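You operate a simulated robot arm through the tools that you are given. There is no shell and no other tool. Be economical: measure what you need, move in short steps, check, and stop when the job is done.

Carry out the task below with a simulated two-armed robot. There is one attempt and no reset: what you move stays moved.

## Task
Gauge the white coil's pins; dot, bin and log it by the result.
Fine: GO: green dot, pass bin; NO GO: red dot, rework bin; that row's knob one mark on; marker back in its cup.

Only the result counts: the job must be done as asked and must still hold three seconds after the hand-in. Knocking over, shifting, dropping, spilling or breaking anything else fails it.

## Robot
Two 7-joint arms with fingered hands on one trunk, on a base that drives. Base frame: it is fixed to the floor where the robot stands at the start and does not move with it; the origin is under the middle of the robot, x ahead of it, y to its left, z up. Lengths are in mm, angles in degrees, forces in N, time in s.
The left shoulder is at the start at [60, 138, 897], the right one opposite. With the tool pointing down near the work surface each hand reaches from about 400 to 920 mm from the robot's upright axis, wherever it stands, measured 20 degrees to its own side. Places, roughly: green log knob [300, 0, 700]; pink tall coil [750, -1250, 750]; pocket of the pin gauge [500, 600, 900]; red log knob [300, 0, 700]; teal tall coil [750, -1000, 750]; yellow log knob [300, 100, 600]. Payload 4 kg a hand.
The TCP of each hand is the grasp point between the finger pads, 36 mm short of the fingertips. In the tool frame z runs along the fingers and y along their closing line. The gripper opens to 120 mm. The gripper's body begins 42 mm behind the TCP. The gripper is a hand of 5 fingers: y runs from the thumb to the fingers, the wrist lies at [-15, -109, -200] in the tool frame, and closing takes about 1.5 s.
Orientation is told as [roll, pitch, yaw] about the base's x, y, z axes, in that order, counted from this pose: with the fingers straight down and the wrist toward the robot, the tool's x, y and z point along [0, 1, 0], [1, 0, 0] and [0, 0, -1] of the base frame.

## Interface
- The arms move only by the tool send_rows. It takes "left_increments", "right_increments" or both (then of equal length, played together; a hand with none holds still); each is a list that holds one entry, the list of rows, each a list of 6 numbers: the shift along the tool's x, y, z in cm, then the turn, a rotation vector about the tool's x, y, z in degrees. In form: [[[tx, ty, tz, rx, ry, rz], ...]]. A call has 1 to 20 rows; each row shifts and turns the commanded pose from where the row before left it, along the tool's axes as they then stand. "left_claw" and "right_claw" are, for a hand that has rows, the opening in per cent of the stroke, from 0 (shut) to 100 (fully open), set as the call begins (left out, the last holds). Rows are played at 5 a second. More than 50 mm and 8.6 degrees between two rows, or a gripper value outside its range, and nothing of the call is played. Where a pose cannot be reached the arm comes as near as it can. A force on the tool above 70 N (or 10 N above the force at the start of the call, whichever is more), or a blocked arm, ends the call early, and 0.2 s more pass. Each finger travels about 153 mm/s and halts on what it meets, pressing with about 24 N; the grip force reading is that of the motor and also rises with nothing between the fingers. The clock runs only during rows and for 0.2 s after the last one: add rows that do not move to give the fingers time. The reply holds the time, the measured pose of the TCP, the force on the tool along the base axes, the opening and the grip force, in the units named above and with some noise, with the torque about the TCP (base axes, N m) and any sound that the robot's microphone picked up, and new pictures: "views" is both (left out), scene, wrist or none (wrist: the cameras of the hands that moved).
- Cameras (640 x 400 px; columns grow to the right, rows downward): "scene" is now at [45.7, 26, 1532]; the picture's right is [0.37, -0.93, 0.00], its down [-0.66, -0.27, -0.70] and it looks along [0.65, 0.26, -0.71] (base axes); focal length 269 px, centre (320, 200). "left" rides on the left gripper at [-69, -79, -131] in its tool frame; the picture's right is [-0.78, -0.29, 0.55], its down [0.55, -0.73, 0.40] and it looks along [0.29, 0.61, 0.74] (tool axes); focal length 222 px, centre (320, 200). "right" rides on the right gripper at [69, -79, -131] in its tool frame; the picture's right is [-0.78, 0.29, -0.55], its down [-0.55, -0.73, 0.40] and it looks along [-0.29, 0.61, 0.74] (tool axes); focal length 222 px, centre (320, 200). There is no depth. A picture from a camera that has moved, and an enlarged one, comes with that camera's place and axes in the base frame and with its lens. The place of the scene camera against the robot may be out by one fixed shift of up to 12 mm in any direction.
- raise_lower(by): slides the trunk up (or, below 0, down) by that many mm; the arms and the scene camera ride with it, the base frame stays. It gives what a move gives, with no picture.
- steer(legs): drives the robot by 1 to 6 legs, each [ahead, left, turn to the left] in mm, mm and degrees, along the robot's own axes; the way and the turn of a leg run together, so that a leg with both is an arc; at most 1500 mm and 180 degrees a leg. The arms and the cameras ride along, it lands a little off, and it stops where it bumps. It gives what a move gives, and a new picture of the scene camera.
- move_fingers(index, middle, ring, little, thumb_bend, thumb_turn, hand): sets how far each is bent, from 0 (flat) to 100 (curled in); at 30 the hand is open as for a grip, at 70 the pads meet at the TCP. One left out holds its place. A second passes; each finger stops where it meets its share of the squeeze, and holds until it gets a number again. A gripper value or a shape takes the hand back. It gives what a move gives, with no picture; readings hold the bend of each and the force on index, middle, ring, little, thumb and palm. thumb_turn goes from beside the hand (0) to across from the fingers (100), as for a grip.
- set_grasp(shape, hand): the hand has 5 fingers and takes this shape, open, in about a second: jaw (thumb against the fingers, like two jaws); tri (thumb and two fingers); tip (a fingertip pinch); poke (one finger out to press); point (the index stretched); flat (the hand flat); cup (the hand cupped); fist (a fist). The gripper value then closes the fingers along that shape, each until it touches; the sizes above hold for jaw. It gives what a move gives, with no picture.
- pan_tilt(pan, tilt): turns the head with the scene camera to pan (to the left, within 86 degrees either way) and tilt (down, from -29 to 69), counted from straight ahead of the robot. It gives what a move gives, and a new picture of the scene camera.
- zoom(camera, box): a new picture of the part [left, top, right, bottom] of that camera's present view, enlarged. The clock stands still meanwhile.
- hand_in(): hands the job in; it is judged then, once.

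Go step by step. Nothing tells you exact positions but the pictures and the camera data: compare them with the known pose of the tool, close in by small moves and look again before you grip or let go. The budget is 120 turns and 260 pictures, counting those below and the enlarged ones. Unless the task says otherwise, let go and move clear before handing in, and close with one line.

The tools are called after "Request:" as a command line: name --argument value ..., lists and objects as JSON in quotes. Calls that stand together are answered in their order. send_rows: Moves the arms, as the interface text tells. Its arguments: {"type":"object","properties":{"left_increments":{"type":"array"},"left_claw":{"type":"number"},"right_increments":{"type":"array"},"right_claw":{"type":"number"},"views":{"type":"string","enum":["both","scene","wrist","none"]}},"required":[]} The other tools are called the same way: raise_lower (by) slides the trunk up or down; set_grasp (shape, hand) gives the hand a shape; move_fingers (index, middle, ring, little, thumb_bend, thumb_turn, hand) moves the fingers one by one; steer (legs) drives the base; pan_tilt (pan, tilt) turns the head that bears the scene camera; zoom (camera, box) takes an enlarged picture of a part of a camera's view; hand_in () hands the job in.

At the start:

```text
time: 0.0
left_tool_pos: [419.6, 366.6, 1254.9]
left_tool_rot: [0.0, 0.0, 0.0]
left_ft_force: [-0.2, -0.7, 0.1]
left_moment: [0.02, -0.01, 0.01]
left_finger_gap: 119.9
left_grasp_force: 0.0
left_shape: jaw
left_bend: [30.0, 30.0, 30.0, 30.0, 30.0, 97.0]
left_finger forces: [0.0, 0.1, 0.0, 0.0, 0.1, 0.0]
right_tool_pos: [586.6, -12.6, 1171.1]
right_tool_rot: [0.0, 0.0, 0.0]
right_ft_force: [-0.4, -0.3, -1.1]
right_moment: [0.02, 0.02, -0.02]
right_finger_gap: 119.9
right_grasp_force: 0.0
right_shape: jaw
right_bend: [30.0, 30.0, 30.0, 30.0, 30.0, 97.0]
right_finger forces: [0.0, 0.1, 0.0, 0.1, 0.1, 0.0]
trunk travel left (down, up): [-475.0, 115.0]
robot x, y, heading: [-3.9, -1.3, 0.0]
head pan, tilt: [22.0, 45.2]
```

scene: 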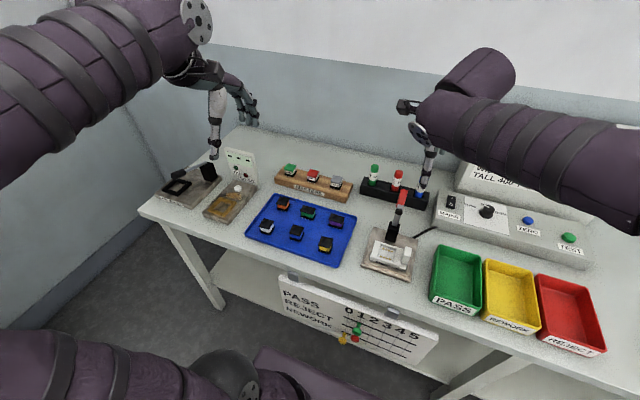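
right: 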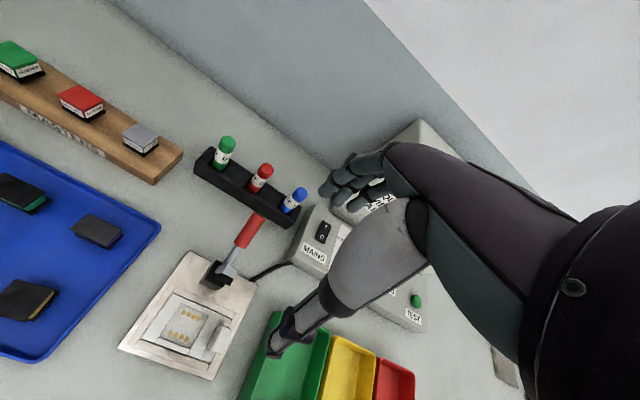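
left: 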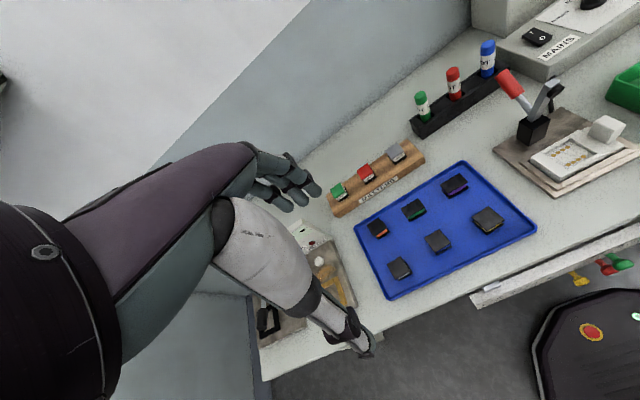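

I see a bench with a blue tray of coils, markers, pin gauge at the left, bins, and a log board on the front. I'll zoom in on details first.

Request:
zoom --camera "scene" --box '[150, 130, 270, 230]'

Request:
zoom --camera "scene" --box '[240, 150, 440, 275]'

Request:
zoom --camera "scene" --box '[270, 260, 450, 372]'

```text
4.00 times, centred on (210, 180) of scene
camera zoom: at [45.7, 26.0, 1532.0], right [0.37, -0.93, 0.0], down [-0.66, -0.27, -0.7], along [0.65, 0.26, -0.71], focal length 1078 px, centre (760, 280)
```

zoom: 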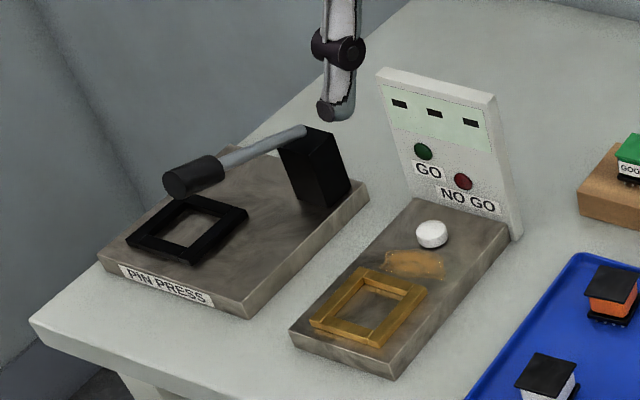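

```text
3.20 times, centred on (340, 212) of scene
camera zoom: at [45.7, 26.0, 1532.0], right [0.37, -0.93, 0.0], down [-0.66, -0.27, -0.7], along [0.65, 0.26, -0.71], focal length 862 px, centre (256, 160)
```

zoom: 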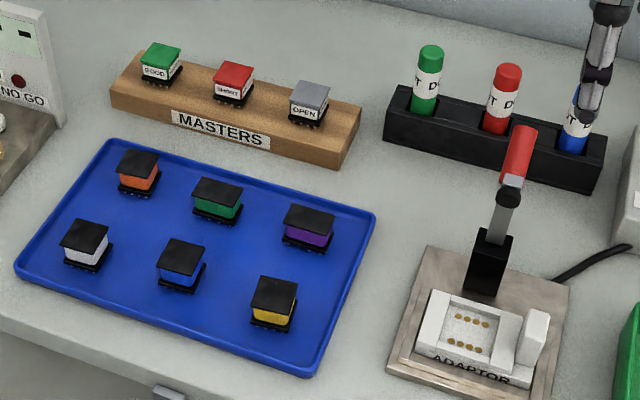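

```text
3.56 times, centred on (360, 316) of scene
camera zoom: at [45.7, 26.0, 1532.0], right [0.37, -0.93, 0.0], down [-0.66, -0.27, -0.7], along [0.65, 0.26, -0.71], focal length 958 px, centre (178, -212)
```

zoom: 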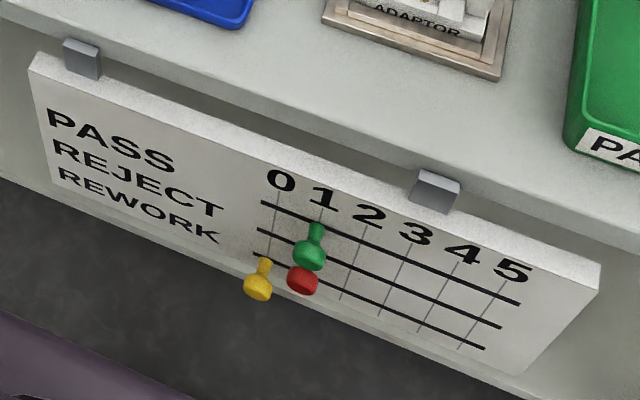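

The white coil is near [485, 384], the gauge pocket near [490, 551] with a white button behind it and GO/NO GO lamps. I'll bring the left hand over the coil for a closer look.

Request:
send_rows --left_increments '[[[0.2, 1.0, 4.5, 0, 0, 0], [0.3, 1.2, 4.5, 0, 0, 0], [0.3, 1.2, 4.5, 0, 0, 0], [0.3, 1.2, 4.5, 0, 0, 0], [0.3, 1.0, 4.5, 0, 0, 0], [0.3, 0.9, 3, 0, 0, 0], [0, 0, 0, 0, 0, 0]]]' --left_claw 100

Request:
zoom --camera "scene" --box '[235, 190, 315, 240]'

Request:
zoom --camera "left" --box '[240, 150, 560, 350]'

```text
time: 1.6
left_tool_pos: [483.8, 384.7, 999.5]
left_tool_rot: [0.0, 0.0, 0.1]
left_ft_force: [-0.4, -0.3, 0.3]
left_moment: [0.0, -0.03, 0.0]
left_finger_gap: 120.0
left_grasp_force: 0.1
left_shape: jaw
left_bend: [30.0, 30.0, 30.0, 30.0, 30.0, 97.0]
left_finger forces: [0.0, 0.1, 0.0, 0.0, 0.1, 0.1]
right_tool_pos: [587.0, -12.6, 1171.8]
right_tool_rot: [0.0, 0.0, 0.0]
right_ft_force: [0.3, 0.0, -0.3]
right_moment: [0.0, -0.01, 0.05]
right_finger_gap: 119.7
right_grasp_force: 0.1
right_shape: jaw
right_bend: [30.0, 30.0, 30.0, 30.0, 30.0, 97.0]
right_finger forces: [0.0, 0.0, 0.0, 0.1, 0.0, 0.0]
trunk travel left (down, up): [-475.0, 115.0]
robot x, y, heading: [-3.3, -1.3, -0.0]
head pan, tilt: [22.0, 45.2]
camera scene: at [45.5, 25.8, 1532.0], right [0.37, -0.93, 0.0], down [-0.66, -0.27, -0.7], along [0.65, 0.26, -0.71], focal length 269 px, centre (320, 200)
camera left: at [404.0, 314.2, 1131.4], right [-0.29, -0.78, -0.55], down [-0.73, 0.55, -0.4], along [0.61, 0.29, -0.74], focal length 222 px, centre (320, 200)
```

scene: 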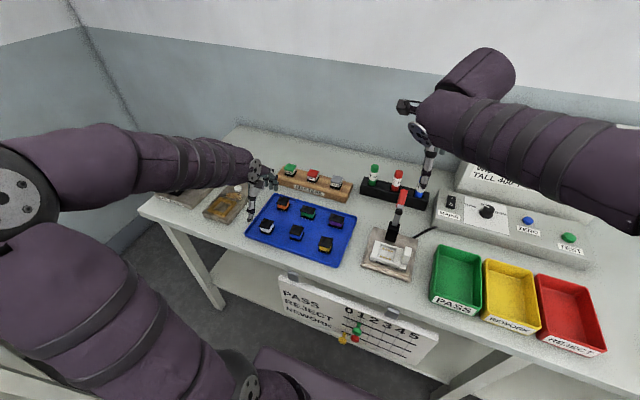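
left: 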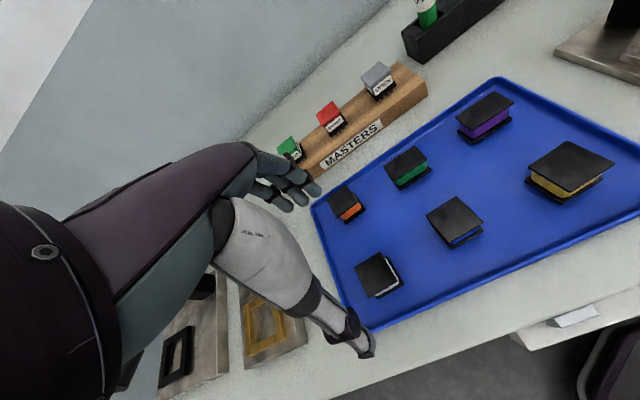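

```text
8.00 times, centred on (275, 215) of scene
camera zoom: at [45.5, 25.8, 1532.0], right [0.37, -0.93, 0.0], down [-0.66, -0.27, -0.7], along [0.65, 0.26, -0.71], focal length 2156 px, centre (680, 80)
```

zoom: 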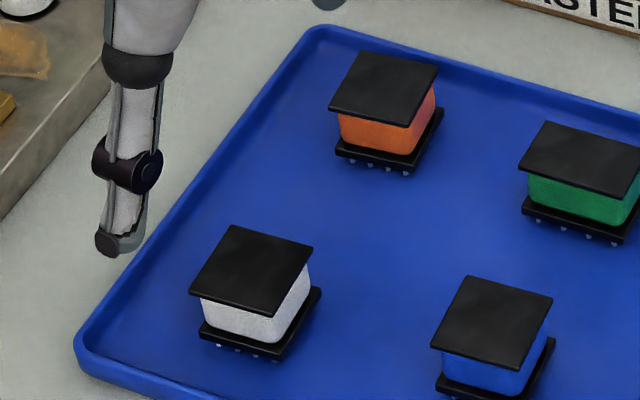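

```text
2.00 times, centred on (400, 250) of left
camera zoom: at [404.0, 314.2, 1131.4], right [-0.29, -0.78, -0.55], down [-0.73, 0.55, -0.4], along [0.61, 0.29, -0.74], focal length 444 px, centre (160, 100)
```

zoom: 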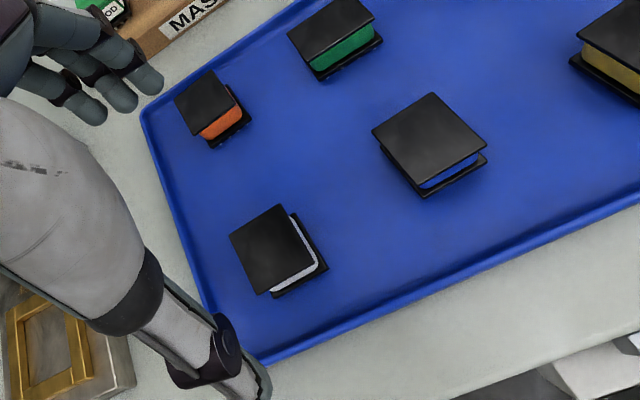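

The white coil's top is about a 35 mm square centred near [476, 382], yaw about +3°, and it stands about 885 high. I'll align and lower part way.

Request:
send_rows --left_increments '[[[-0.27, -0.8, 2, 0, 0, -3], [0, 0, 2.5, 0, 0, 0], [0, 0, 2.5, 0, 0, 0], [0, 0, 0, 0, 0, 0], [0, 0, 0, 0, 0, 0]]]' --left_claw 75

Request:
zoom --camera "scene" --box '[235, 170, 315, 220]'

```text
time: 2.8
left_tool_pos: [479.7, 384.1, 951.5]
left_tool_rot: [0.4, 0.1, 2.9]
left_ft_force: [-0.7, 0.5, 1.0]
left_moment: [0.0, 0.04, 0.0]
left_finger_gap: 90.2
left_grasp_force: 0.1
left_shape: jaw
left_bend: [33.0, 37.0, 35.0, 56.0, 40.0, 99.0]
left_finger forces: [0.0, 0.1, 0.0, 0.0, 0.0, 0.0]
left hand out of reach, approached as far as the arm can: row 3
right_tool_pos: [586.7, -14.6, 1172.0]
right_tool_rot: [0.0, 0.1, 0.0]
right_ft_force: [-0.9, -0.4, -0.4]
right_moment: [-0.04, 0.0, -0.01]
right_finger_gap: 120.0
right_grasp_force: 0.0
right_shape: jaw
right_bend: [30.0, 30.0, 30.0, 30.0, 30.0, 97.0]
right_finger forces: [0.0, 0.0, 0.1, 0.0, 0.0, 0.0]
trunk travel left (down, up): [-475.0, 115.0]
robot x, y, heading: [-1.0, -0.5, -0.1]
head pan, tilt: [22.0, 45.2]
camera scene: at [45.5, 25.9, 1532.0], right [0.37, -0.93, 0.0], down [-0.66, -0.27, -0.7], along [0.65, 0.26, -0.71], focal length 269 px, centre (320, 200)
camera left: at [403.5, 309.5, 1083.8], right [-0.25, -0.79, -0.55], down [-0.76, 0.51, -0.39], along [0.6, 0.32, -0.74], focal length 222 px, centre (320, 200)
```

scene: 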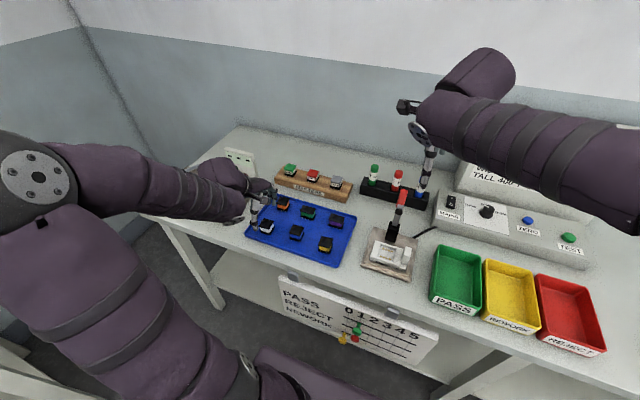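
left: 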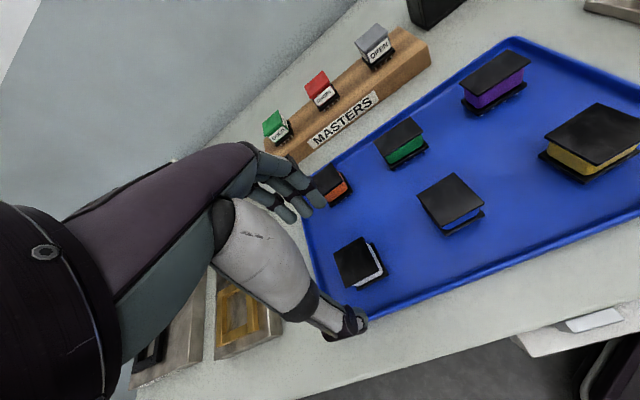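

```text
8.00 times, centred on (275, 195) of scene
camera zoom: at [45.5, 25.9, 1532.0], right [0.37, -0.93, 0.0], down [-0.66, -0.27, -0.7], along [0.65, 0.26, -0.71], focal length 2156 px, centre (680, 240)
```

zoom: 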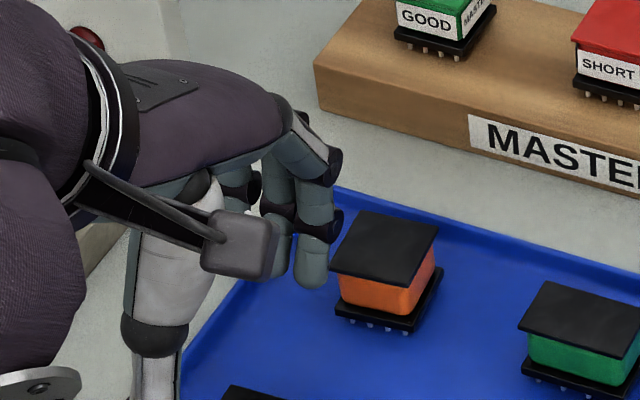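

The arm ran out of reach here because the target is too far to its side. I'll lift the hand, then drive the robot 300 mm left so the tray and gauge lie ahead of the left arm.

Request:
send_rows --left_increments '[[[0, 0, -4, 0, 0, 0], [0, 0, -4, 0, 0, 0], [0, 0, -4, 0, 0, 0], [0, 0, -3, 0, 0, 0], [0, 0, 0, 0, 0, 0]]]' --views "none"

Request:
steer --legs '[[0, 300, 0]]'

```text
time: 4.0
left_tool_pos: [476.9, 381.7, 1077.2]
left_tool_rot: [0.1, 0.0, 2.9]
left_ft_force: [-0.7, 0.2, 0.9]
left_moment: [0.01, -0.01, -0.02]
left_finger_gap: 90.3
left_grasp_force: 0.1
left_shape: jaw
left_bend: [33.0, 37.0, 35.0, 56.0, 40.0, 99.0]
left_finger forces: [0.1, 0.1, 0.0, 0.1, 0.0, 0.1]
left hand out of reach, approached as far as the arm can: row 1
right_tool_pos: [587.6, -12.2, 1170.6]
right_tool_rot: [-0.1, 0.0, 0.0]
right_ft_force: [0.4, 0.1, 0.1]
right_moment: [0.03, 0.0, -0.02]
right_finger_gap: 119.7
right_grasp_force: 0.1
right_shape: jaw
right_bend: [30.0, 30.0, 30.0, 30.0, 30.0, 97.0]
right_finger forces: [0.1, 0.1, 0.1, 0.0, 0.0, 0.1]
trunk travel left (down, up): [-475.0, 115.0]
robot x, y, heading: [0.6, 4.0, 0.3]
head pan, tilt: [22.0, 45.2]
```

```text
time: 6.0
left_tool_pos: [473.3, 684.0, 1078.2]
left_tool_rot: [-0.1, 0.1, 3.4]
left_ft_force: [-0.7, 0.9, 0.2]
left_moment: [-0.03, 0.02, -0.06]
left_finger_gap: 89.9
left_grasp_force: 0.0
left_shape: jaw
left_bend: [33.0, 37.0, 35.0, 56.0, 40.0, 99.0]
left_finger forces: [0.0, 0.1, 0.0, 0.1, 0.0, 0.0]
right_tool_pos: [585.7, 289.9, 1172.0]
right_tool_rot: [0.0, 0.0, 0.5]
right_ft_force: [0.0, -0.1, -0.3]
right_moment: [-0.01, -0.01, 0.0]
right_finger_gap: 119.8
right_grasp_force: 0.0
right_shape: jaw
right_bend: [30.0, 30.0, 30.0, 30.0, 30.0, 97.0]
right_finger forces: [0.0, 0.1, 0.1, 0.0, 0.1, 0.1]
trunk travel left (down, up): [-475.0, 115.0]
robot x, y, heading: [1.0, 296.8, 0.6]
head pan, tilt: [22.0, 45.2]
camera scene: at [44.7, 326.4, 1532.0], right [0.38, -0.92, 0.0], down [-0.66, -0.27, -0.7], along [0.65, 0.27, -0.71], focal length 269 px, centre (320, 200)
```

scene: 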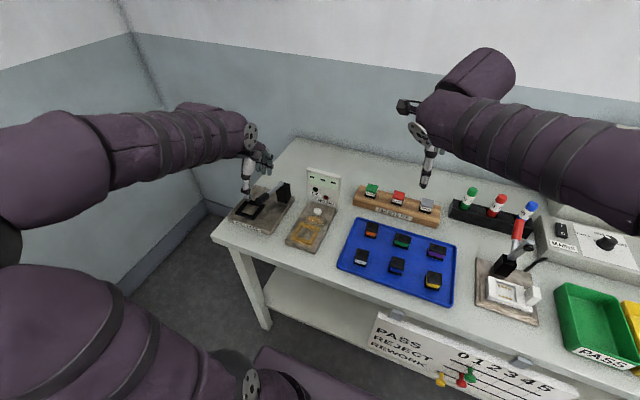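

Now the tray is well in front. I'll move the left hand back over the white coil and the right hand aside.

Request:
send_rows --left_increments '[[[-4, -0.2, 0, 0, 0, 0], [-4, -0.2, 0, 0, 0, 0], [-4, -0.2, 0, 0, 0, 0], [-4, -0.2, 0, 0, 0, 0], [-4, -0.2, 0, 0, 0, 0], [-4, -0.2, 0, 0, 0, 0], [-4, -0.2, 0, 0, 0, 0], [-2.2, -0.14, 4, 0, 0, 0], [0, 0, 4, 0, 0, 0], [0, 0, 4, 0, 0, 0], [0, 0, 2, 0, 0, 0], [0, 0, 0, 0, 0, 0]]]' --right_increments '[[[-3, -1, -1, 0, 0, 0], [-3, -1, -1, 0, 0, 0], [-3, -1, -1, 0, 0, 0], [-3, -1, 0, 0, 0, 0], [-3, -1, 0, 0, 0, 0], [-3, -1, 0, 0, 0, 0], [-3, 0, 0, 0, 0, 0], [0, 0, 0, 0, 0, 0], [0, 0, 0, 0, 0, 0], [0, 0, 0, 0, 0, 0], [0, 0, 0, 0, 0, 0], [0, 0, 0, 0, 0, 0]]]' --left_claw 75

Request:
zoom --camera "left" --box '[240, 200, 400, 300]'

Request:
zoom --camera "scene" --box '[320, 220, 400, 270]'

```text
time: 8.6
left_tool_pos: [474.0, 378.1, 938.0]
left_tool_rot: [0.0, 0.0, 3.4]
left_ft_force: [0.6, -0.6, 0.2]
left_moment: [0.02, 0.0, 0.0]
left_finger_gap: 90.1
left_grasp_force: 0.0
left_shape: jaw
left_bend: [33.0, 37.0, 35.0, 56.0, 40.0, 99.0]
left_finger forces: [0.0, 0.0, 0.0, 0.0, 0.0, 0.0]
right_tool_pos: [528.2, 78.7, 1201.2]
right_tool_rot: [0.0, 0.0, 0.4]
right_ft_force: [-0.3, 0.2, -0.1]
right_moment: [0.01, 0.0, -0.01]
right_finger_gap: 119.7
right_grasp_force: 0.1
right_shape: jaw
right_bend: [30.0, 30.0, 30.0, 30.0, 30.0, 97.0]
right_finger forces: [0.0, 0.0, 0.0, 0.0, 0.0, 0.1]
trunk travel left (down, up): [-475.0, 115.0]
robot x, y, heading: [-0.8, 300.8, 0.3]
head pan, tilt: [22.0, 45.2]
camera scene: at [44.6, 325.1, 1532.0], right [0.38, -0.92, 0.0], down [-0.66, -0.27, -0.7], along [0.65, 0.27, -0.71], focal length 269 px, centre (320, 200)
camera right: at [448.5, 146.9, 1332.7], right [0.3, -0.78, 0.55], down [-0.73, -0.55, -0.4], along [0.61, -0.28, -0.74], focal length 222 px, centre (320, 200)
camera left: at [398.9, 303.5, 1070.2], right [-0.24, -0.8, -0.55], down [-0.77, 0.51, -0.4], along [0.59, 0.32, -0.74], focal length 222 px, centre (320, 200)
```

scene: 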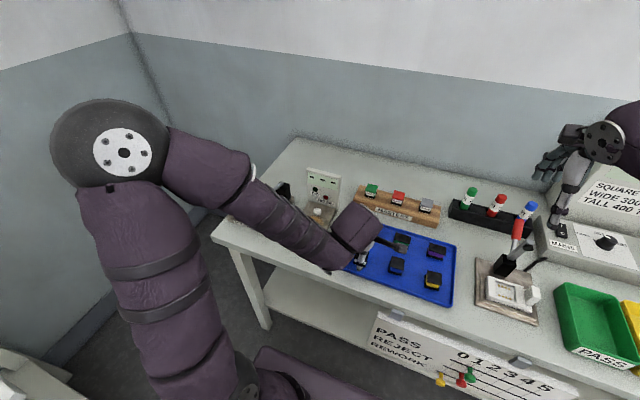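
right: 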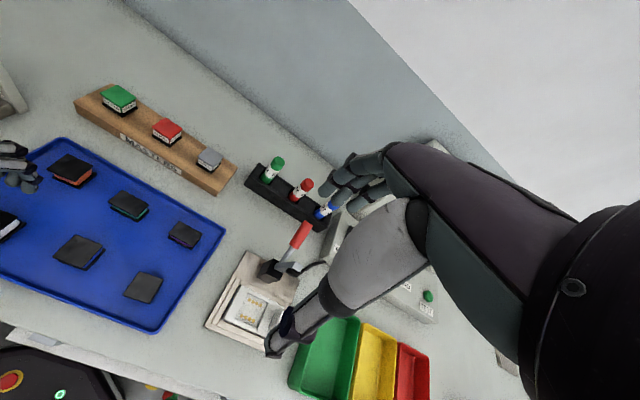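
left: 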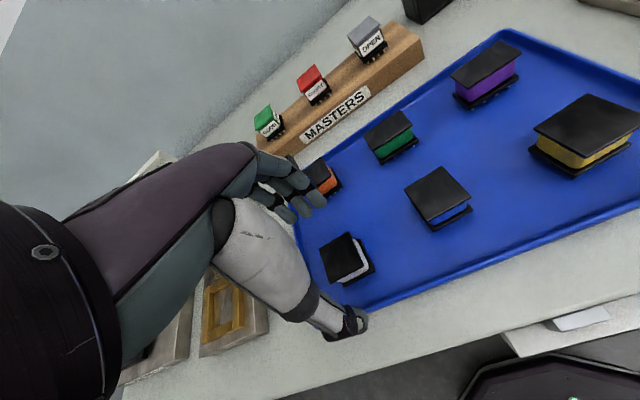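

```text
4.00 times, centred on (320, 250) of left
camera zoom: at [398.9, 303.5, 1070.2], right [-0.24, -0.8, -0.55], down [-0.77, 0.51, -0.4], along [0.59, 0.32, -0.74], focal length 888 px, centre (320, 0)
```

zoom: 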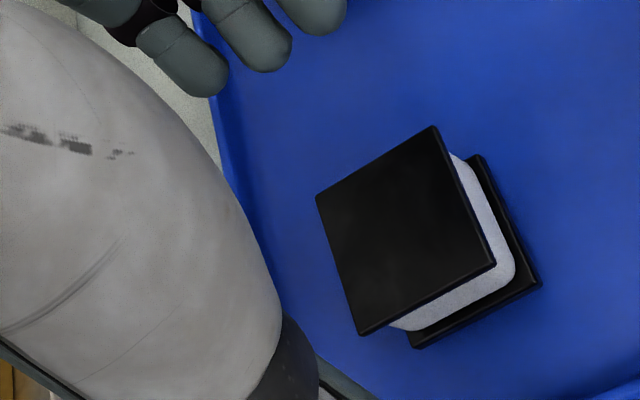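

```text
8.00 times, centred on (360, 245) of scene
camera zoom: at [44.6, 325.1, 1532.0], right [0.38, -0.92, 0.0], down [-0.66, -0.27, -0.7], along [0.65, 0.27, -0.71], focal length 2156 px, centre (0, -160)
```

zoom: 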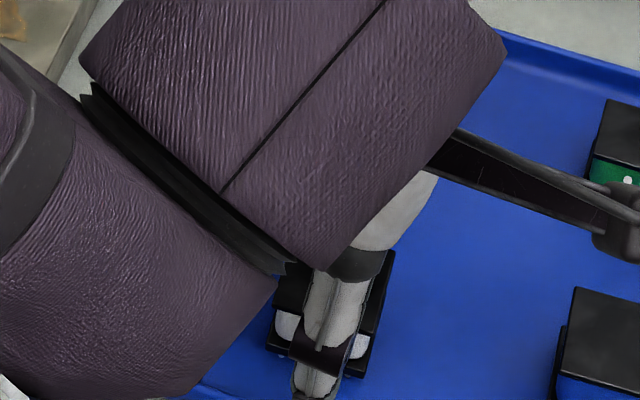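

The coil centre sits about +5 mm in tool x and +2 mm in y from the TCP, with the tray rim about 46 mm in front of it. I'll narrow the jaws to about 54 mm, align and check.

Request:
send_rows --left_increments '[[[0.5, 0.2, 0, 0, 0, 0], [0, 0, 1, 0, 0, 0], [0, 0, 0, 0, 0, 0], [0, 0, 0, 0, 0, 0]]]' --left_claw 47 --views "wrist"

Request:
zoom --camera "left" --box '[240, 200, 400, 300]'

```text
time: 9.6
left_tool_pos: [476.0, 385.3, 928.3]
left_tool_rot: [-0.1, 0.0, 3.4]
left_ft_force: [0.1, 0.1, -0.1]
left_moment: [-0.01, 0.0, -0.03]
left_finger_gap: 56.6
left_grasp_force: 0.0
left_shape: jaw
left_bend: [43.0, 47.0, 45.0, 69.0, 59.0, 100.0]
left_finger forces: [0.0, 0.1, 0.0, 0.1, 0.1, 0.1]
right_tool_pos: [528.6, 79.5, 1201.9]
right_tool_rot: [-0.1, 0.1, 0.4]
right_ft_force: [0.5, 0.5, 1.0]
right_moment: [-0.03, -0.01, 0.01]
right_finger_gap: 119.8
right_grasp_force: 0.2
right_shape: jaw
right_bend: [30.0, 30.0, 30.0, 30.0, 30.0, 97.0]
right_finger forces: [0.0, 0.0, 0.0, 0.0, 0.0, 0.1]
trunk travel left (down, up): [-475.0, 115.0]
robot x, y, heading: [-2.9, 300.9, 0.5]
head pan, tilt: [22.0, 45.2]
camera left: at [401.2, 309.9, 1060.8], right [-0.24, -0.8, -0.55], down [-0.77, 0.51, -0.4], along [0.59, 0.32, -0.74], focal length 222 px, centre (320, 200)
```

left: 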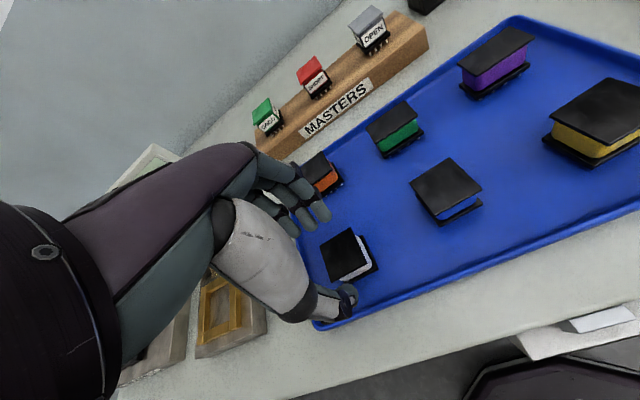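

```text
4.00 times, centred on (320, 250) of left
camera zoom: at [401.2, 309.9, 1060.8], right [-0.24, -0.8, -0.55], down [-0.77, 0.51, -0.4], along [0.59, 0.32, -0.74], focal length 888 px, centre (320, 0)
```

zoom: 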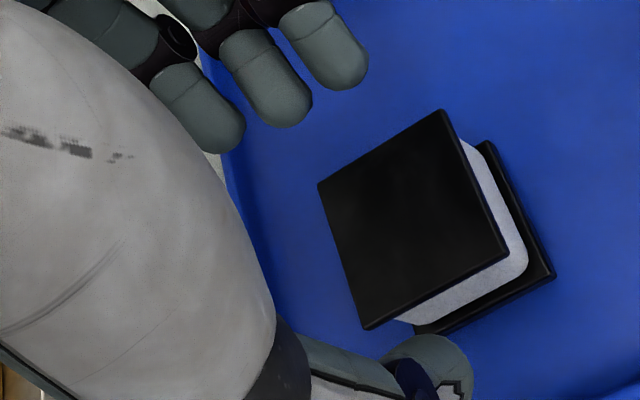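

The coil is now within 2 mm of the TCP. The ring and little fingers would come close to the tray rim, so I'll try the three-finger shape and look at it.

Request:
send_rows --left_increments '[[[0, 0, -3, 0, 0, 0], [0, 0, 0, 0, 0, 0]]]' --views "none"

Request:
set_grasp --hand "left" --shape "tri"

Request:
send_rows --left_increments '[[[0, 0, 0, 0, 0, 0], [0, 0, 0, 0, 0, 0], [0, 0, 0, 0, 0, 0]]]' --left_claw 50 --views "wrist"

Request:
zoom --camera "left" --box '[240, 150, 400, 250]'

```text
time: 10.2
left_tool_pos: [476.4, 384.0, 959.2]
left_tool_rot: [0.0, 0.0, 3.4]
left_ft_force: [0.8, 0.4, 0.2]
left_moment: [0.0, 0.01, 0.02]
left_finger_gap: 56.7
left_grasp_force: 0.0
left_shape: jaw
left_bend: [43.0, 47.0, 45.0, 69.0, 59.0, 100.0]
left_finger forces: [0.0, 0.0, 0.0, 0.1, 0.0, 0.1]
right_tool_pos: [527.7, 80.1, 1200.7]
right_tool_rot: [0.0, -0.1, 0.5]
right_ft_force: [0.0, -0.6, 1.1]
right_moment: [-0.03, -0.01, 0.03]
right_finger_gap: 119.4
right_grasp_force: 0.1
right_shape: jaw
right_bend: [30.0, 30.0, 30.0, 30.0, 30.0, 97.0]
right_finger forces: [0.1, 0.0, 0.0, 0.0, 0.0, 0.1]
trunk travel left (down, up): [-475.0, 115.0]
robot x, y, heading: [-1.1, 298.9, 0.1]
head pan, tilt: [22.0, 45.2]
```

```text
time: 11.1
left_tool_pos: [476.9, 384.8, 959.9]
left_tool_rot: [0.0, 0.1, 3.4]
left_ft_force: [-0.4, 0.1, -0.1]
left_moment: [0.0, 0.04, -0.01]
left_finger_gap: 120.2
left_grasp_force: 0.0
left_shape: tri
left_bend: [30.0, 30.0, 99.0, 99.0, 30.0, 97.0]
left_finger forces: [0.0, 0.0, 0.1, 0.1, 0.0, 0.0]
right_tool_pos: [528.1, 79.3, 1202.2]
right_tool_rot: [0.0, -0.1, 0.3]
right_ft_force: [0.2, -0.3, 0.8]
right_moment: [0.01, 0.01, 0.0]
right_finger_gap: 119.6
right_grasp_force: 0.1
right_shape: jaw
right_bend: [30.0, 30.0, 30.0, 30.0, 30.0, 97.0]
right_finger forces: [0.1, 0.0, 0.0, 0.0, 0.0, 0.0]
trunk travel left (down, up): [-475.0, 115.0]
robot x, y, heading: [1.2, 301.8, 0.4]
head pan, tilt: [22.0, 45.2]
```

```text
time: 11.9
left_tool_pos: [475.7, 384.2, 960.3]
left_tool_rot: [0.0, 0.1, 3.4]
left_ft_force: [0.3, 0.1, -0.3]
left_moment: [-0.04, 0.01, -0.02]
left_finger_gap: 60.3
left_grasp_force: 0.1
left_shape: tri
left_bend: [42.0, 46.0, 99.0, 99.0, 56.0, 100.0]
left_finger forces: [0.0, 0.0, 0.1, 0.1, 0.0, 0.0]
right_tool_pos: [528.3, 77.8, 1201.9]
right_tool_rot: [0.1, 0.0, 0.4]
right_ft_force: [0.0, -0.7, -0.5]
right_moment: [0.03, -0.01, -0.02]
right_finger_gap: 119.6
right_grasp_force: 0.1
right_shape: jaw
right_bend: [30.0, 30.0, 30.0, 30.0, 30.0, 97.0]
right_finger forces: [0.0, 0.0, 0.1, 0.0, 0.1, 0.0]
trunk travel left (down, up): [-475.0, 115.0]
robot x, y, heading: [-2.6, 296.2, 0.2]
head pan, tilt: [22.0, 45.2]
camera left: at [401.1, 310.1, 1091.3], right [-0.24, -0.8, -0.55], down [-0.77, 0.51, -0.4], along [0.59, 0.32, -0.74], focal length 222 px, centre (320, 200)
```

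left: 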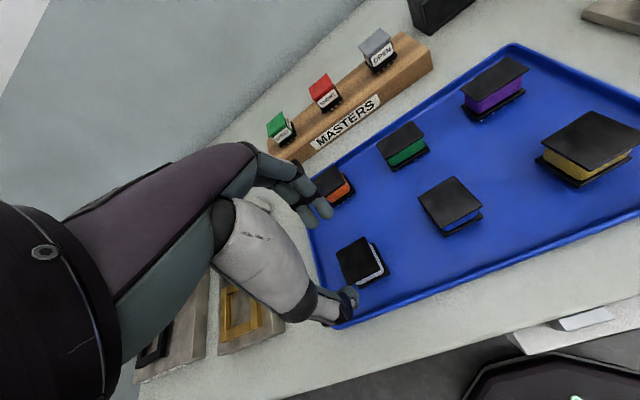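

```text
4.00 times, centred on (320, 200) of left
camera zoom: at [401.1, 310.1, 1091.3], right [-0.24, -0.8, -0.55], down [-0.77, 0.51, -0.4], along [0.59, 0.32, -0.74], focal length 888 px, centre (320, 200)
```

zoom: 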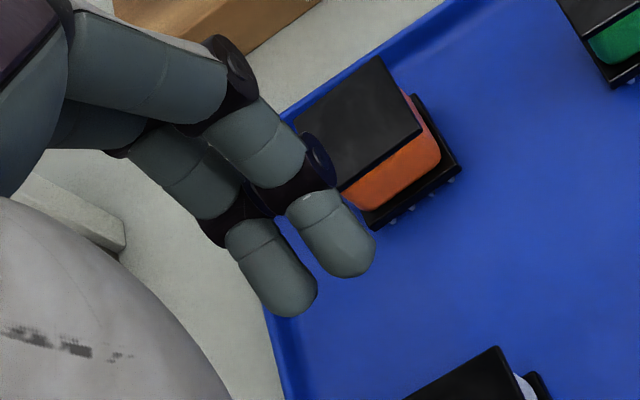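

The ring and little fingers are tucked away now. I'll lower with the index and middle at the back and the thumb in front.

Request:
send_rows --left_increments '[[[-0.4, 0, 2, 0, 0, 0], [0, 0, 1.8, 0, 0, 0], [0, 0, 1.4, 0, 0, 0], [0, 0, 0.6, 0, 0, 0], [0, 0, 0, 0, 0, 0]]]' --views "wrist"

Request:
zoom --camera "left" --box '[260, 190, 420, 290]'

Request:
zoom --camera "scene" --box '[320, 220, 400, 270]'

```text
time: 13.1
left_tool_pos: [477.0, 383.1, 901.2]
left_tool_rot: [0.0, 0.0, 3.4]
left_ft_force: [0.4, 0.8, -0.7]
left_moment: [-0.01, -0.03, 0.0]
left_finger_gap: 60.2
left_grasp_force: 0.3
left_shape: tri
left_bend: [42.0, 46.0, 99.0, 99.0, 56.0, 100.0]
left_finger forces: [0.1, 0.0, 0.0, 0.1, 0.0, 0.0]
right_tool_pos: [527.8, 78.2, 1201.7]
right_tool_rot: [0.0, 0.0, 0.4]
right_ft_force: [-0.2, 0.4, -0.3]
right_moment: [-0.01, 0.02, 0.0]
right_finger_gap: 119.5
right_grasp_force: 0.1
right_shape: jaw
right_bend: [30.0, 30.0, 30.0, 30.0, 30.0, 97.0]
right_finger forces: [0.0, 0.0, 0.0, 0.1, 0.0, 0.0]
trunk travel left (down, up): [-475.0, 115.0]
robot x, y, heading: [1.4, 303.1, 0.1]
head pan, tilt: [22.0, 45.2]
camera left: at [401.8, 307.7, 1032.5], right [-0.24, -0.8, -0.55], down [-0.77, 0.51, -0.4], along [0.59, 0.32, -0.74], focal length 222 px, centre (320, 200)
```

left: 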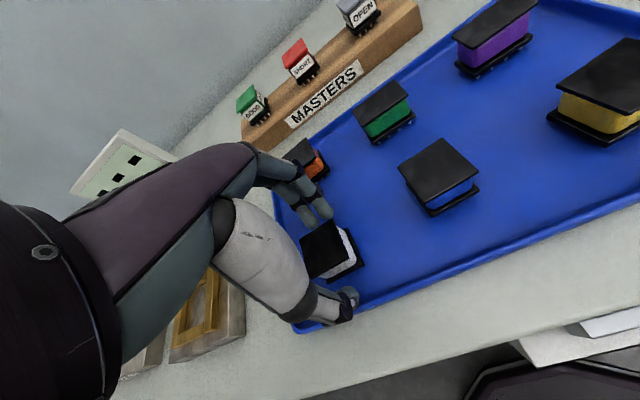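

```text
4.00 times, centred on (340, 240) of left
camera zoom: at [401.8, 307.7, 1032.5], right [-0.24, -0.8, -0.55], down [-0.77, 0.51, -0.4], along [0.59, 0.32, -0.74], focal length 888 px, centre (240, 40)
```

zoom: 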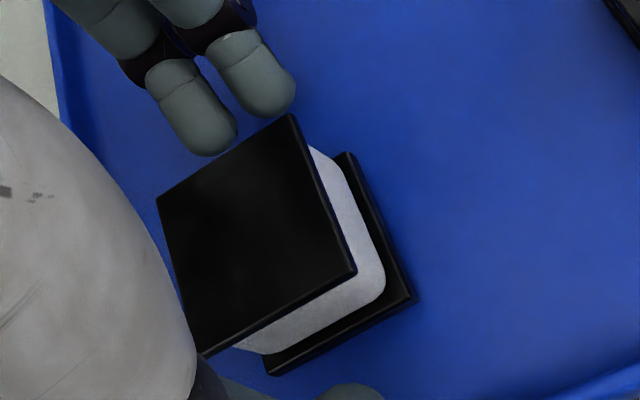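

```text
8.00 times, centred on (360, 245) of scene
camera zoom: at [44.7, 325.2, 1532.0], right [0.38, -0.92, 0.0], down [-0.66, -0.27, -0.7], along [0.65, 0.27, -0.71], focal length 2156 px, centre (0, -160)
```

zoom: 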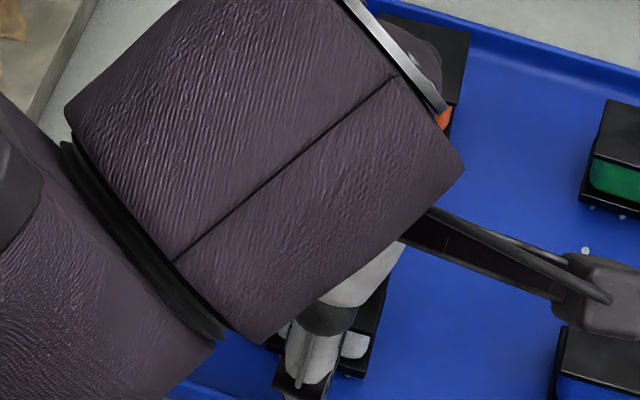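

The coil is centred between thumb and fingers. I'll go 3 mm lower and close.

Request:
send_rows --left_increments '[[[0, 0, 0.3, 0, 0, 0], [0, 0, 0, 0, 0, 0], [0, 0, 0, 0, 0, 0], [0, 0, 0, 0, 0, 0], [0, 0, 0, 0, 0, 0], [0, 0, 0, 0, 0, 0], [0, 0, 0, 0, 0, 0]]]' --left_claw 15 --views "wrist"

Request:
zoom --camera "left" --box '[260, 190, 420, 290]'

```text
time: 14.7
left_tool_pos: [477.0, 382.3, 898.2]
left_tool_rot: [0.0, 0.0, 3.4]
left_ft_force: [0.3, -0.1, 6.5]
left_moment: [0.01, -0.01, -0.02]
left_finger_gap: 31.5
left_grasp_force: 23.7
left_shape: tri
left_bend: [73.0, 57.0, 100.0, 100.0, 69.0, 100.0]
left_finger forces: [11.1, 11.0, 0.1, 0.0, 22.1, 0.0]
right_tool_pos: [527.6, 78.6, 1202.6]
right_tool_rot: [0.0, 0.0, 0.4]
right_ft_force: [-0.2, -0.3, 0.1]
right_moment: [-0.02, -0.02, 0.02]
right_finger_gap: 119.6
right_grasp_force: 0.0
right_shape: jaw
right_bend: [30.0, 30.0, 30.0, 30.0, 30.0, 97.0]
right_finger forces: [0.1, 0.0, 0.0, 0.1, 0.0, 0.1]
trunk travel left (down, up): [-475.0, 115.0]
robot x, y, heading: [3.3, 295.1, 0.0]
head pan, tilt: [22.0, 45.2]
camera left: at [401.5, 307.1, 1029.9], right [-0.24, -0.8, -0.55], down [-0.77, 0.51, -0.4], along [0.6, 0.32, -0.74], focal length 222 px, centre (320, 200)
```

left: 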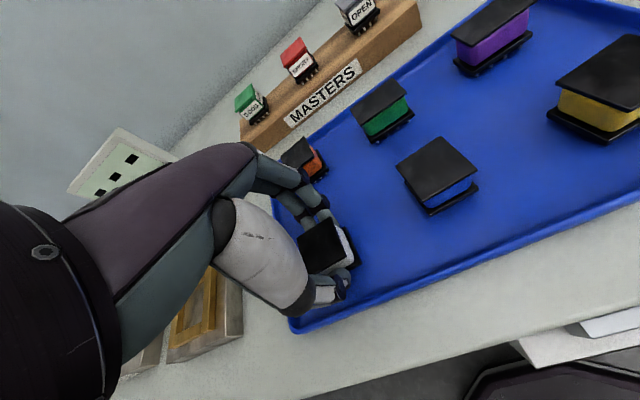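

```text
4.00 times, centred on (340, 240) of left
camera zoom: at [401.5, 307.1, 1029.9], right [-0.24, -0.8, -0.55], down [-0.77, 0.51, -0.4], along [0.6, 0.32, -0.74], focal length 888 px, centre (240, 40)
```

zoom: 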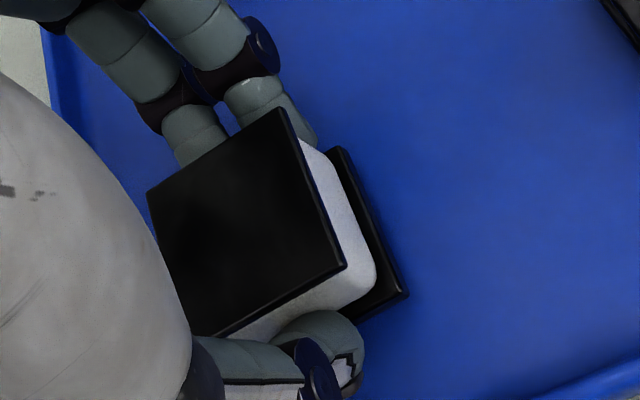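

It's gripped. I'll lift and check for tilt.

Request:
send_rows --left_increments '[[[0, 0, -1, 0, 0, 0], [0, 0, -2, 0, 0, 0], [0, 0, -3, 0, 0, 0], [0, 0, -3, 0, 0, 0], [0, 0, 0, 0, 0, 0]]]' --views "wrist"

Request:
zoom --camera "left" --box '[260, 190, 420, 290]'

Request:
zoom --camera "scene" --box '[310, 195, 420, 270]'

Request:
zoom --camera "scene" --box '[270, 150, 390, 250]'

```text
time: 15.9
left_tool_pos: [476.4, 381.4, 985.3]
left_tool_rot: [0.0, 0.0, 3.3]
left_ft_force: [-0.1, -1.0, -0.7]
left_moment: [-0.02, -0.02, -0.03]
left_finger_gap: 31.8
left_grasp_force: 23.9
left_shape: tri
left_bend: [73.0, 57.0, 100.0, 100.0, 69.0, 100.0]
left_finger forces: [10.9, 10.7, 0.0, 0.0, 21.6, 0.0]
right_tool_pos: [527.6, 79.2, 1201.0]
right_tool_rot: [0.0, 0.0, 0.4]
right_ft_force: [-0.3, -0.4, -0.5]
right_moment: [0.01, 0.01, 0.0]
right_finger_gap: 119.5
right_grasp_force: 0.0
right_shape: jaw
right_bend: [30.0, 30.0, 30.0, 30.0, 30.0, 97.0]
right_finger forces: [0.0, 0.0, 0.0, 0.0, 0.1, 0.0]
trunk travel left (down, up): [-475.0, 115.0]
robot x, y, heading: [-3.2, 298.3, 0.4]
head pan, tilt: [22.0, 45.2]
camera left: at [401.4, 307.1, 1118.1], right [-0.25, -0.8, -0.55], down [-0.77, 0.51, -0.4], along [0.59, 0.32, -0.74], focal length 222 px, centre (320, 200)
```

left: 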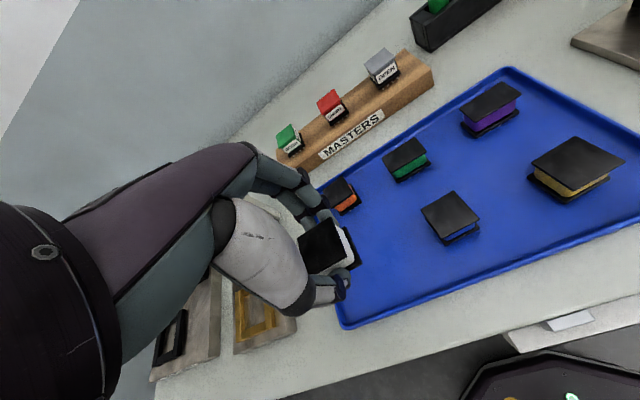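

```text
4.00 times, centred on (340, 240) of left
camera zoom: at [401.4, 307.1, 1118.1], right [-0.25, -0.8, -0.55], down [-0.77, 0.51, -0.4], along [0.59, 0.32, -0.74], focal length 888 px, centre (240, 40)
```

zoom: 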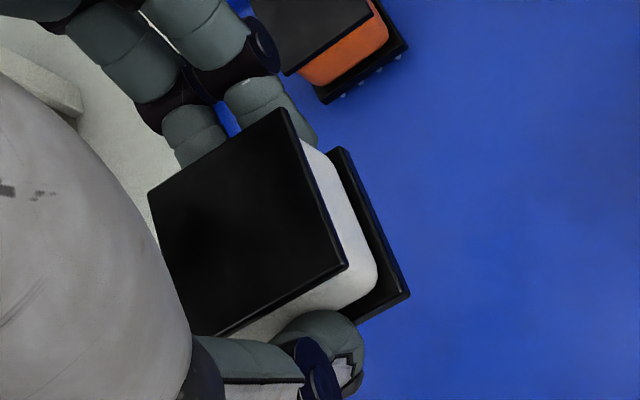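

```text
5.33 times, centred on (365, 232) of scene
camera zoom: at [44.9, 325.2, 1532.0], right [0.38, -0.92, 0.0], down [-0.66, -0.27, -0.7], along [0.65, 0.27, -0.71], focal length 1437 px, centre (80, 27)
```

zoom: 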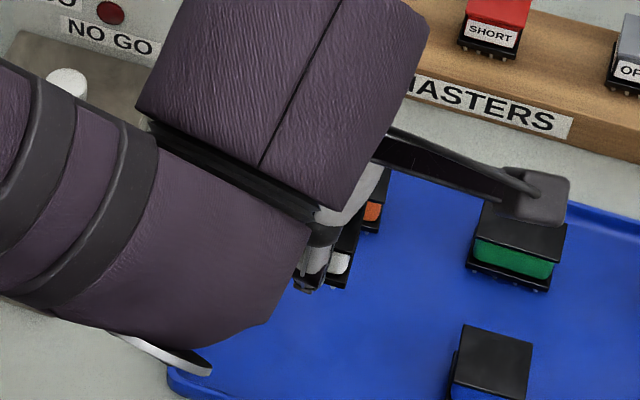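

```text
4.00 times, centred on (330, 200) of scene
camera zoom: at [44.9, 325.2, 1532.0], right [0.38, -0.92, 0.0], down [-0.66, -0.27, -0.7], along [0.65, 0.27, -0.71], focal length 1078 px, centre (280, 200)
```

zoom: 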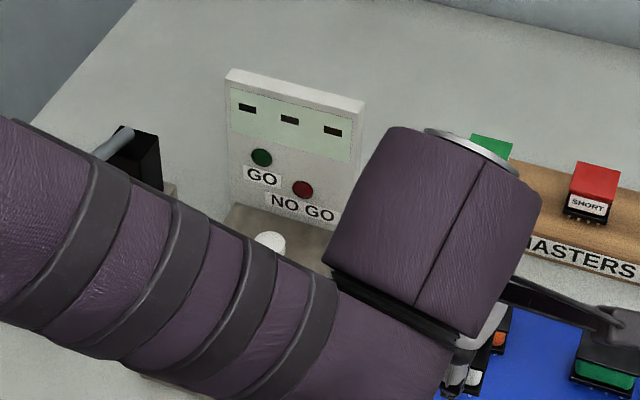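

The coil is held level and centred. I'll carry it above and past the gauge so the wrist camera gets a clear view of the pocket, and turn to the gauge's yaw of about -3.5°.

Request:
send_rows --left_increments '[[[0, 0, -2.5, 0, 0, 0], [4.13, 0.46, -2, 0, 0, 0], [4.13, 0.46, 0, 0, 0, 0], [4.13, 0.46, 0, 0, 0, 0], [4.13, 0.46, 0, 0, 0, 0], [4.13, 0.46, 0, 0, 0, 0], [4.13, 0.46, 0, 0, 0, 0], [0, 0, 0, 0, 0, 3.4], [0, 0, 0, 0, 0, 3.4], [0, 0, 0, 0, 0, 0]]]'

Request:
zoom --camera "left" --box '[360, 150, 520, 250]'

```text
time: 18.1
left_tool_pos: [490.8, 628.8, 1032.8]
left_tool_rot: [0.0, 0.0, -3.4]
left_ft_force: [-0.3, -0.4, -0.1]
left_moment: [0.02, 0.02, 0.01]
left_finger_gap: 31.5
left_grasp_force: 23.5
left_shape: tri
left_bend: [73.0, 57.0, 100.0, 100.0, 69.0, 100.0]
left_finger forces: [11.0, 10.7, 0.0, 0.0, 21.4, 0.1]
right_tool_pos: [528.5, 78.1, 1201.3]
right_tool_rot: [0.0, 0.0, 0.5]
right_ft_force: [-0.6, 0.8, 0.4]
right_moment: [0.01, 0.0, -0.02]
right_finger_gap: 119.6
right_grasp_force: 0.0
right_shape: jaw
right_bend: [30.0, 30.0, 30.0, 30.0, 30.0, 97.0]
right_finger forces: [0.0, 0.0, 0.1, 0.1, 0.0, 0.0]
trunk travel left (down, up): [-475.0, 115.0]
robot x, y, heading: [-1.2, 298.9, 0.4]
head pan, tilt: [22.0, 45.2]
camera scene: at [44.7, 325.2, 1532.0], right [0.38, -0.92, 0.0], down [-0.66, -0.27, -0.7], along [0.65, 0.27, -0.71], focal length 269 px, centre (320, 200)
camera left: at [406.5, 564.5, 1164.5], right [-0.34, -0.77, -0.55], down [-0.7, 0.59, -0.4], along [0.63, 0.25, -0.74], focal length 222 px, centre (320, 200)
```

scene: 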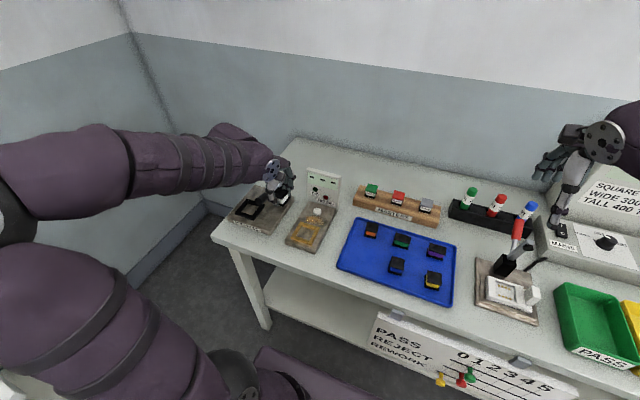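
left: 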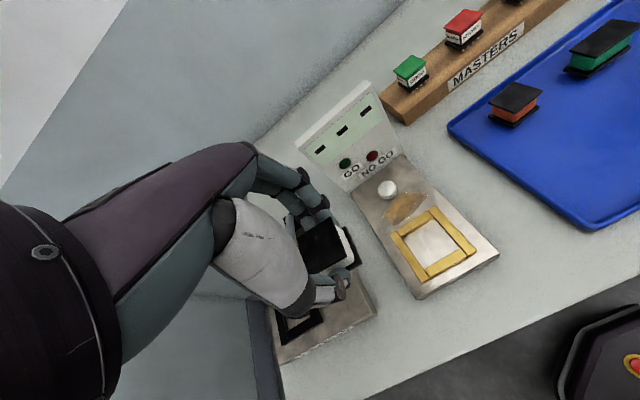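

```text
4.00 times, centred on (440, 200) of left
camera zoom: at [406.5, 564.5, 1164.5], right [-0.34, -0.77, -0.55], down [-0.7, 0.59, -0.4], along [0.63, 0.25, -0.74], focal length 888 px, centre (-160, 200)
```

zoom: 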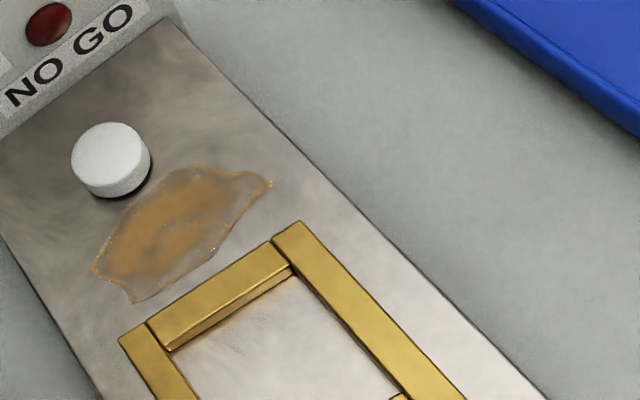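

The pocket is clearly visible. I'll zoom on the whole frame to measure its opening.

Request:
zoom --camera "left" --box '[370, 190, 498, 270]'

Request:
zoom --camera "scene" --box '[280, 160, 360, 260]'

Request:
zoom --camera "left" --box '[270, 190, 398, 310]'

```text
5.00 times, centred on (434, 230) of left
camera zoom: at [406.5, 564.5, 1164.5], right [-0.34, -0.77, -0.55], down [-0.7, 0.59, -0.4], along [0.63, 0.25, -0.74], focal length 1111 px, centre (-250, 50)
```

zoom: 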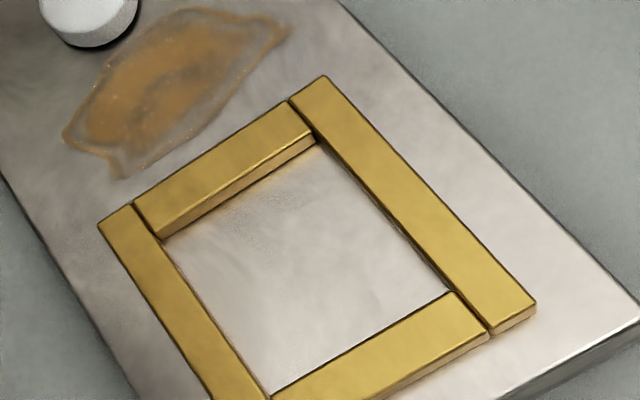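

```text
4.00 times, centred on (320, 210) of scene
camera zoom: at [44.7, 325.2, 1532.0], right [0.38, -0.92, 0.0], down [-0.66, -0.27, -0.7], along [0.65, 0.27, -0.71], focal length 1078 px, centre (320, 160)
```

zoom: 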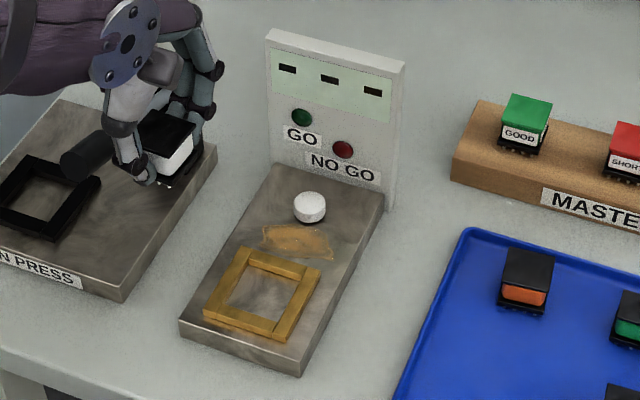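

```text
3.33 times, centred on (334, 250) of left
camera zoom: at [406.5, 564.5, 1164.5], right [-0.34, -0.77, -0.55], down [-0.7, 0.59, -0.4], along [0.63, 0.25, -0.74], focal length 740 px, centre (273, 33)
```

zoom: 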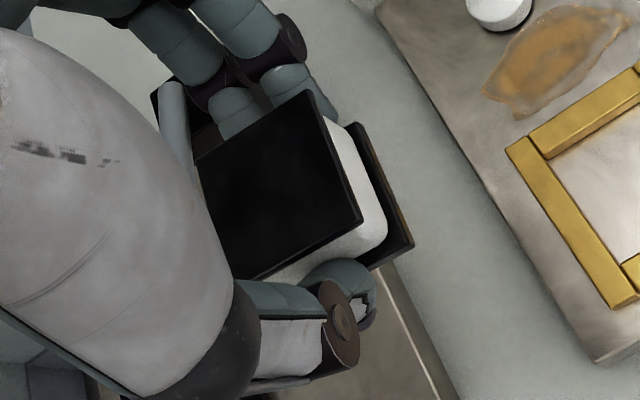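

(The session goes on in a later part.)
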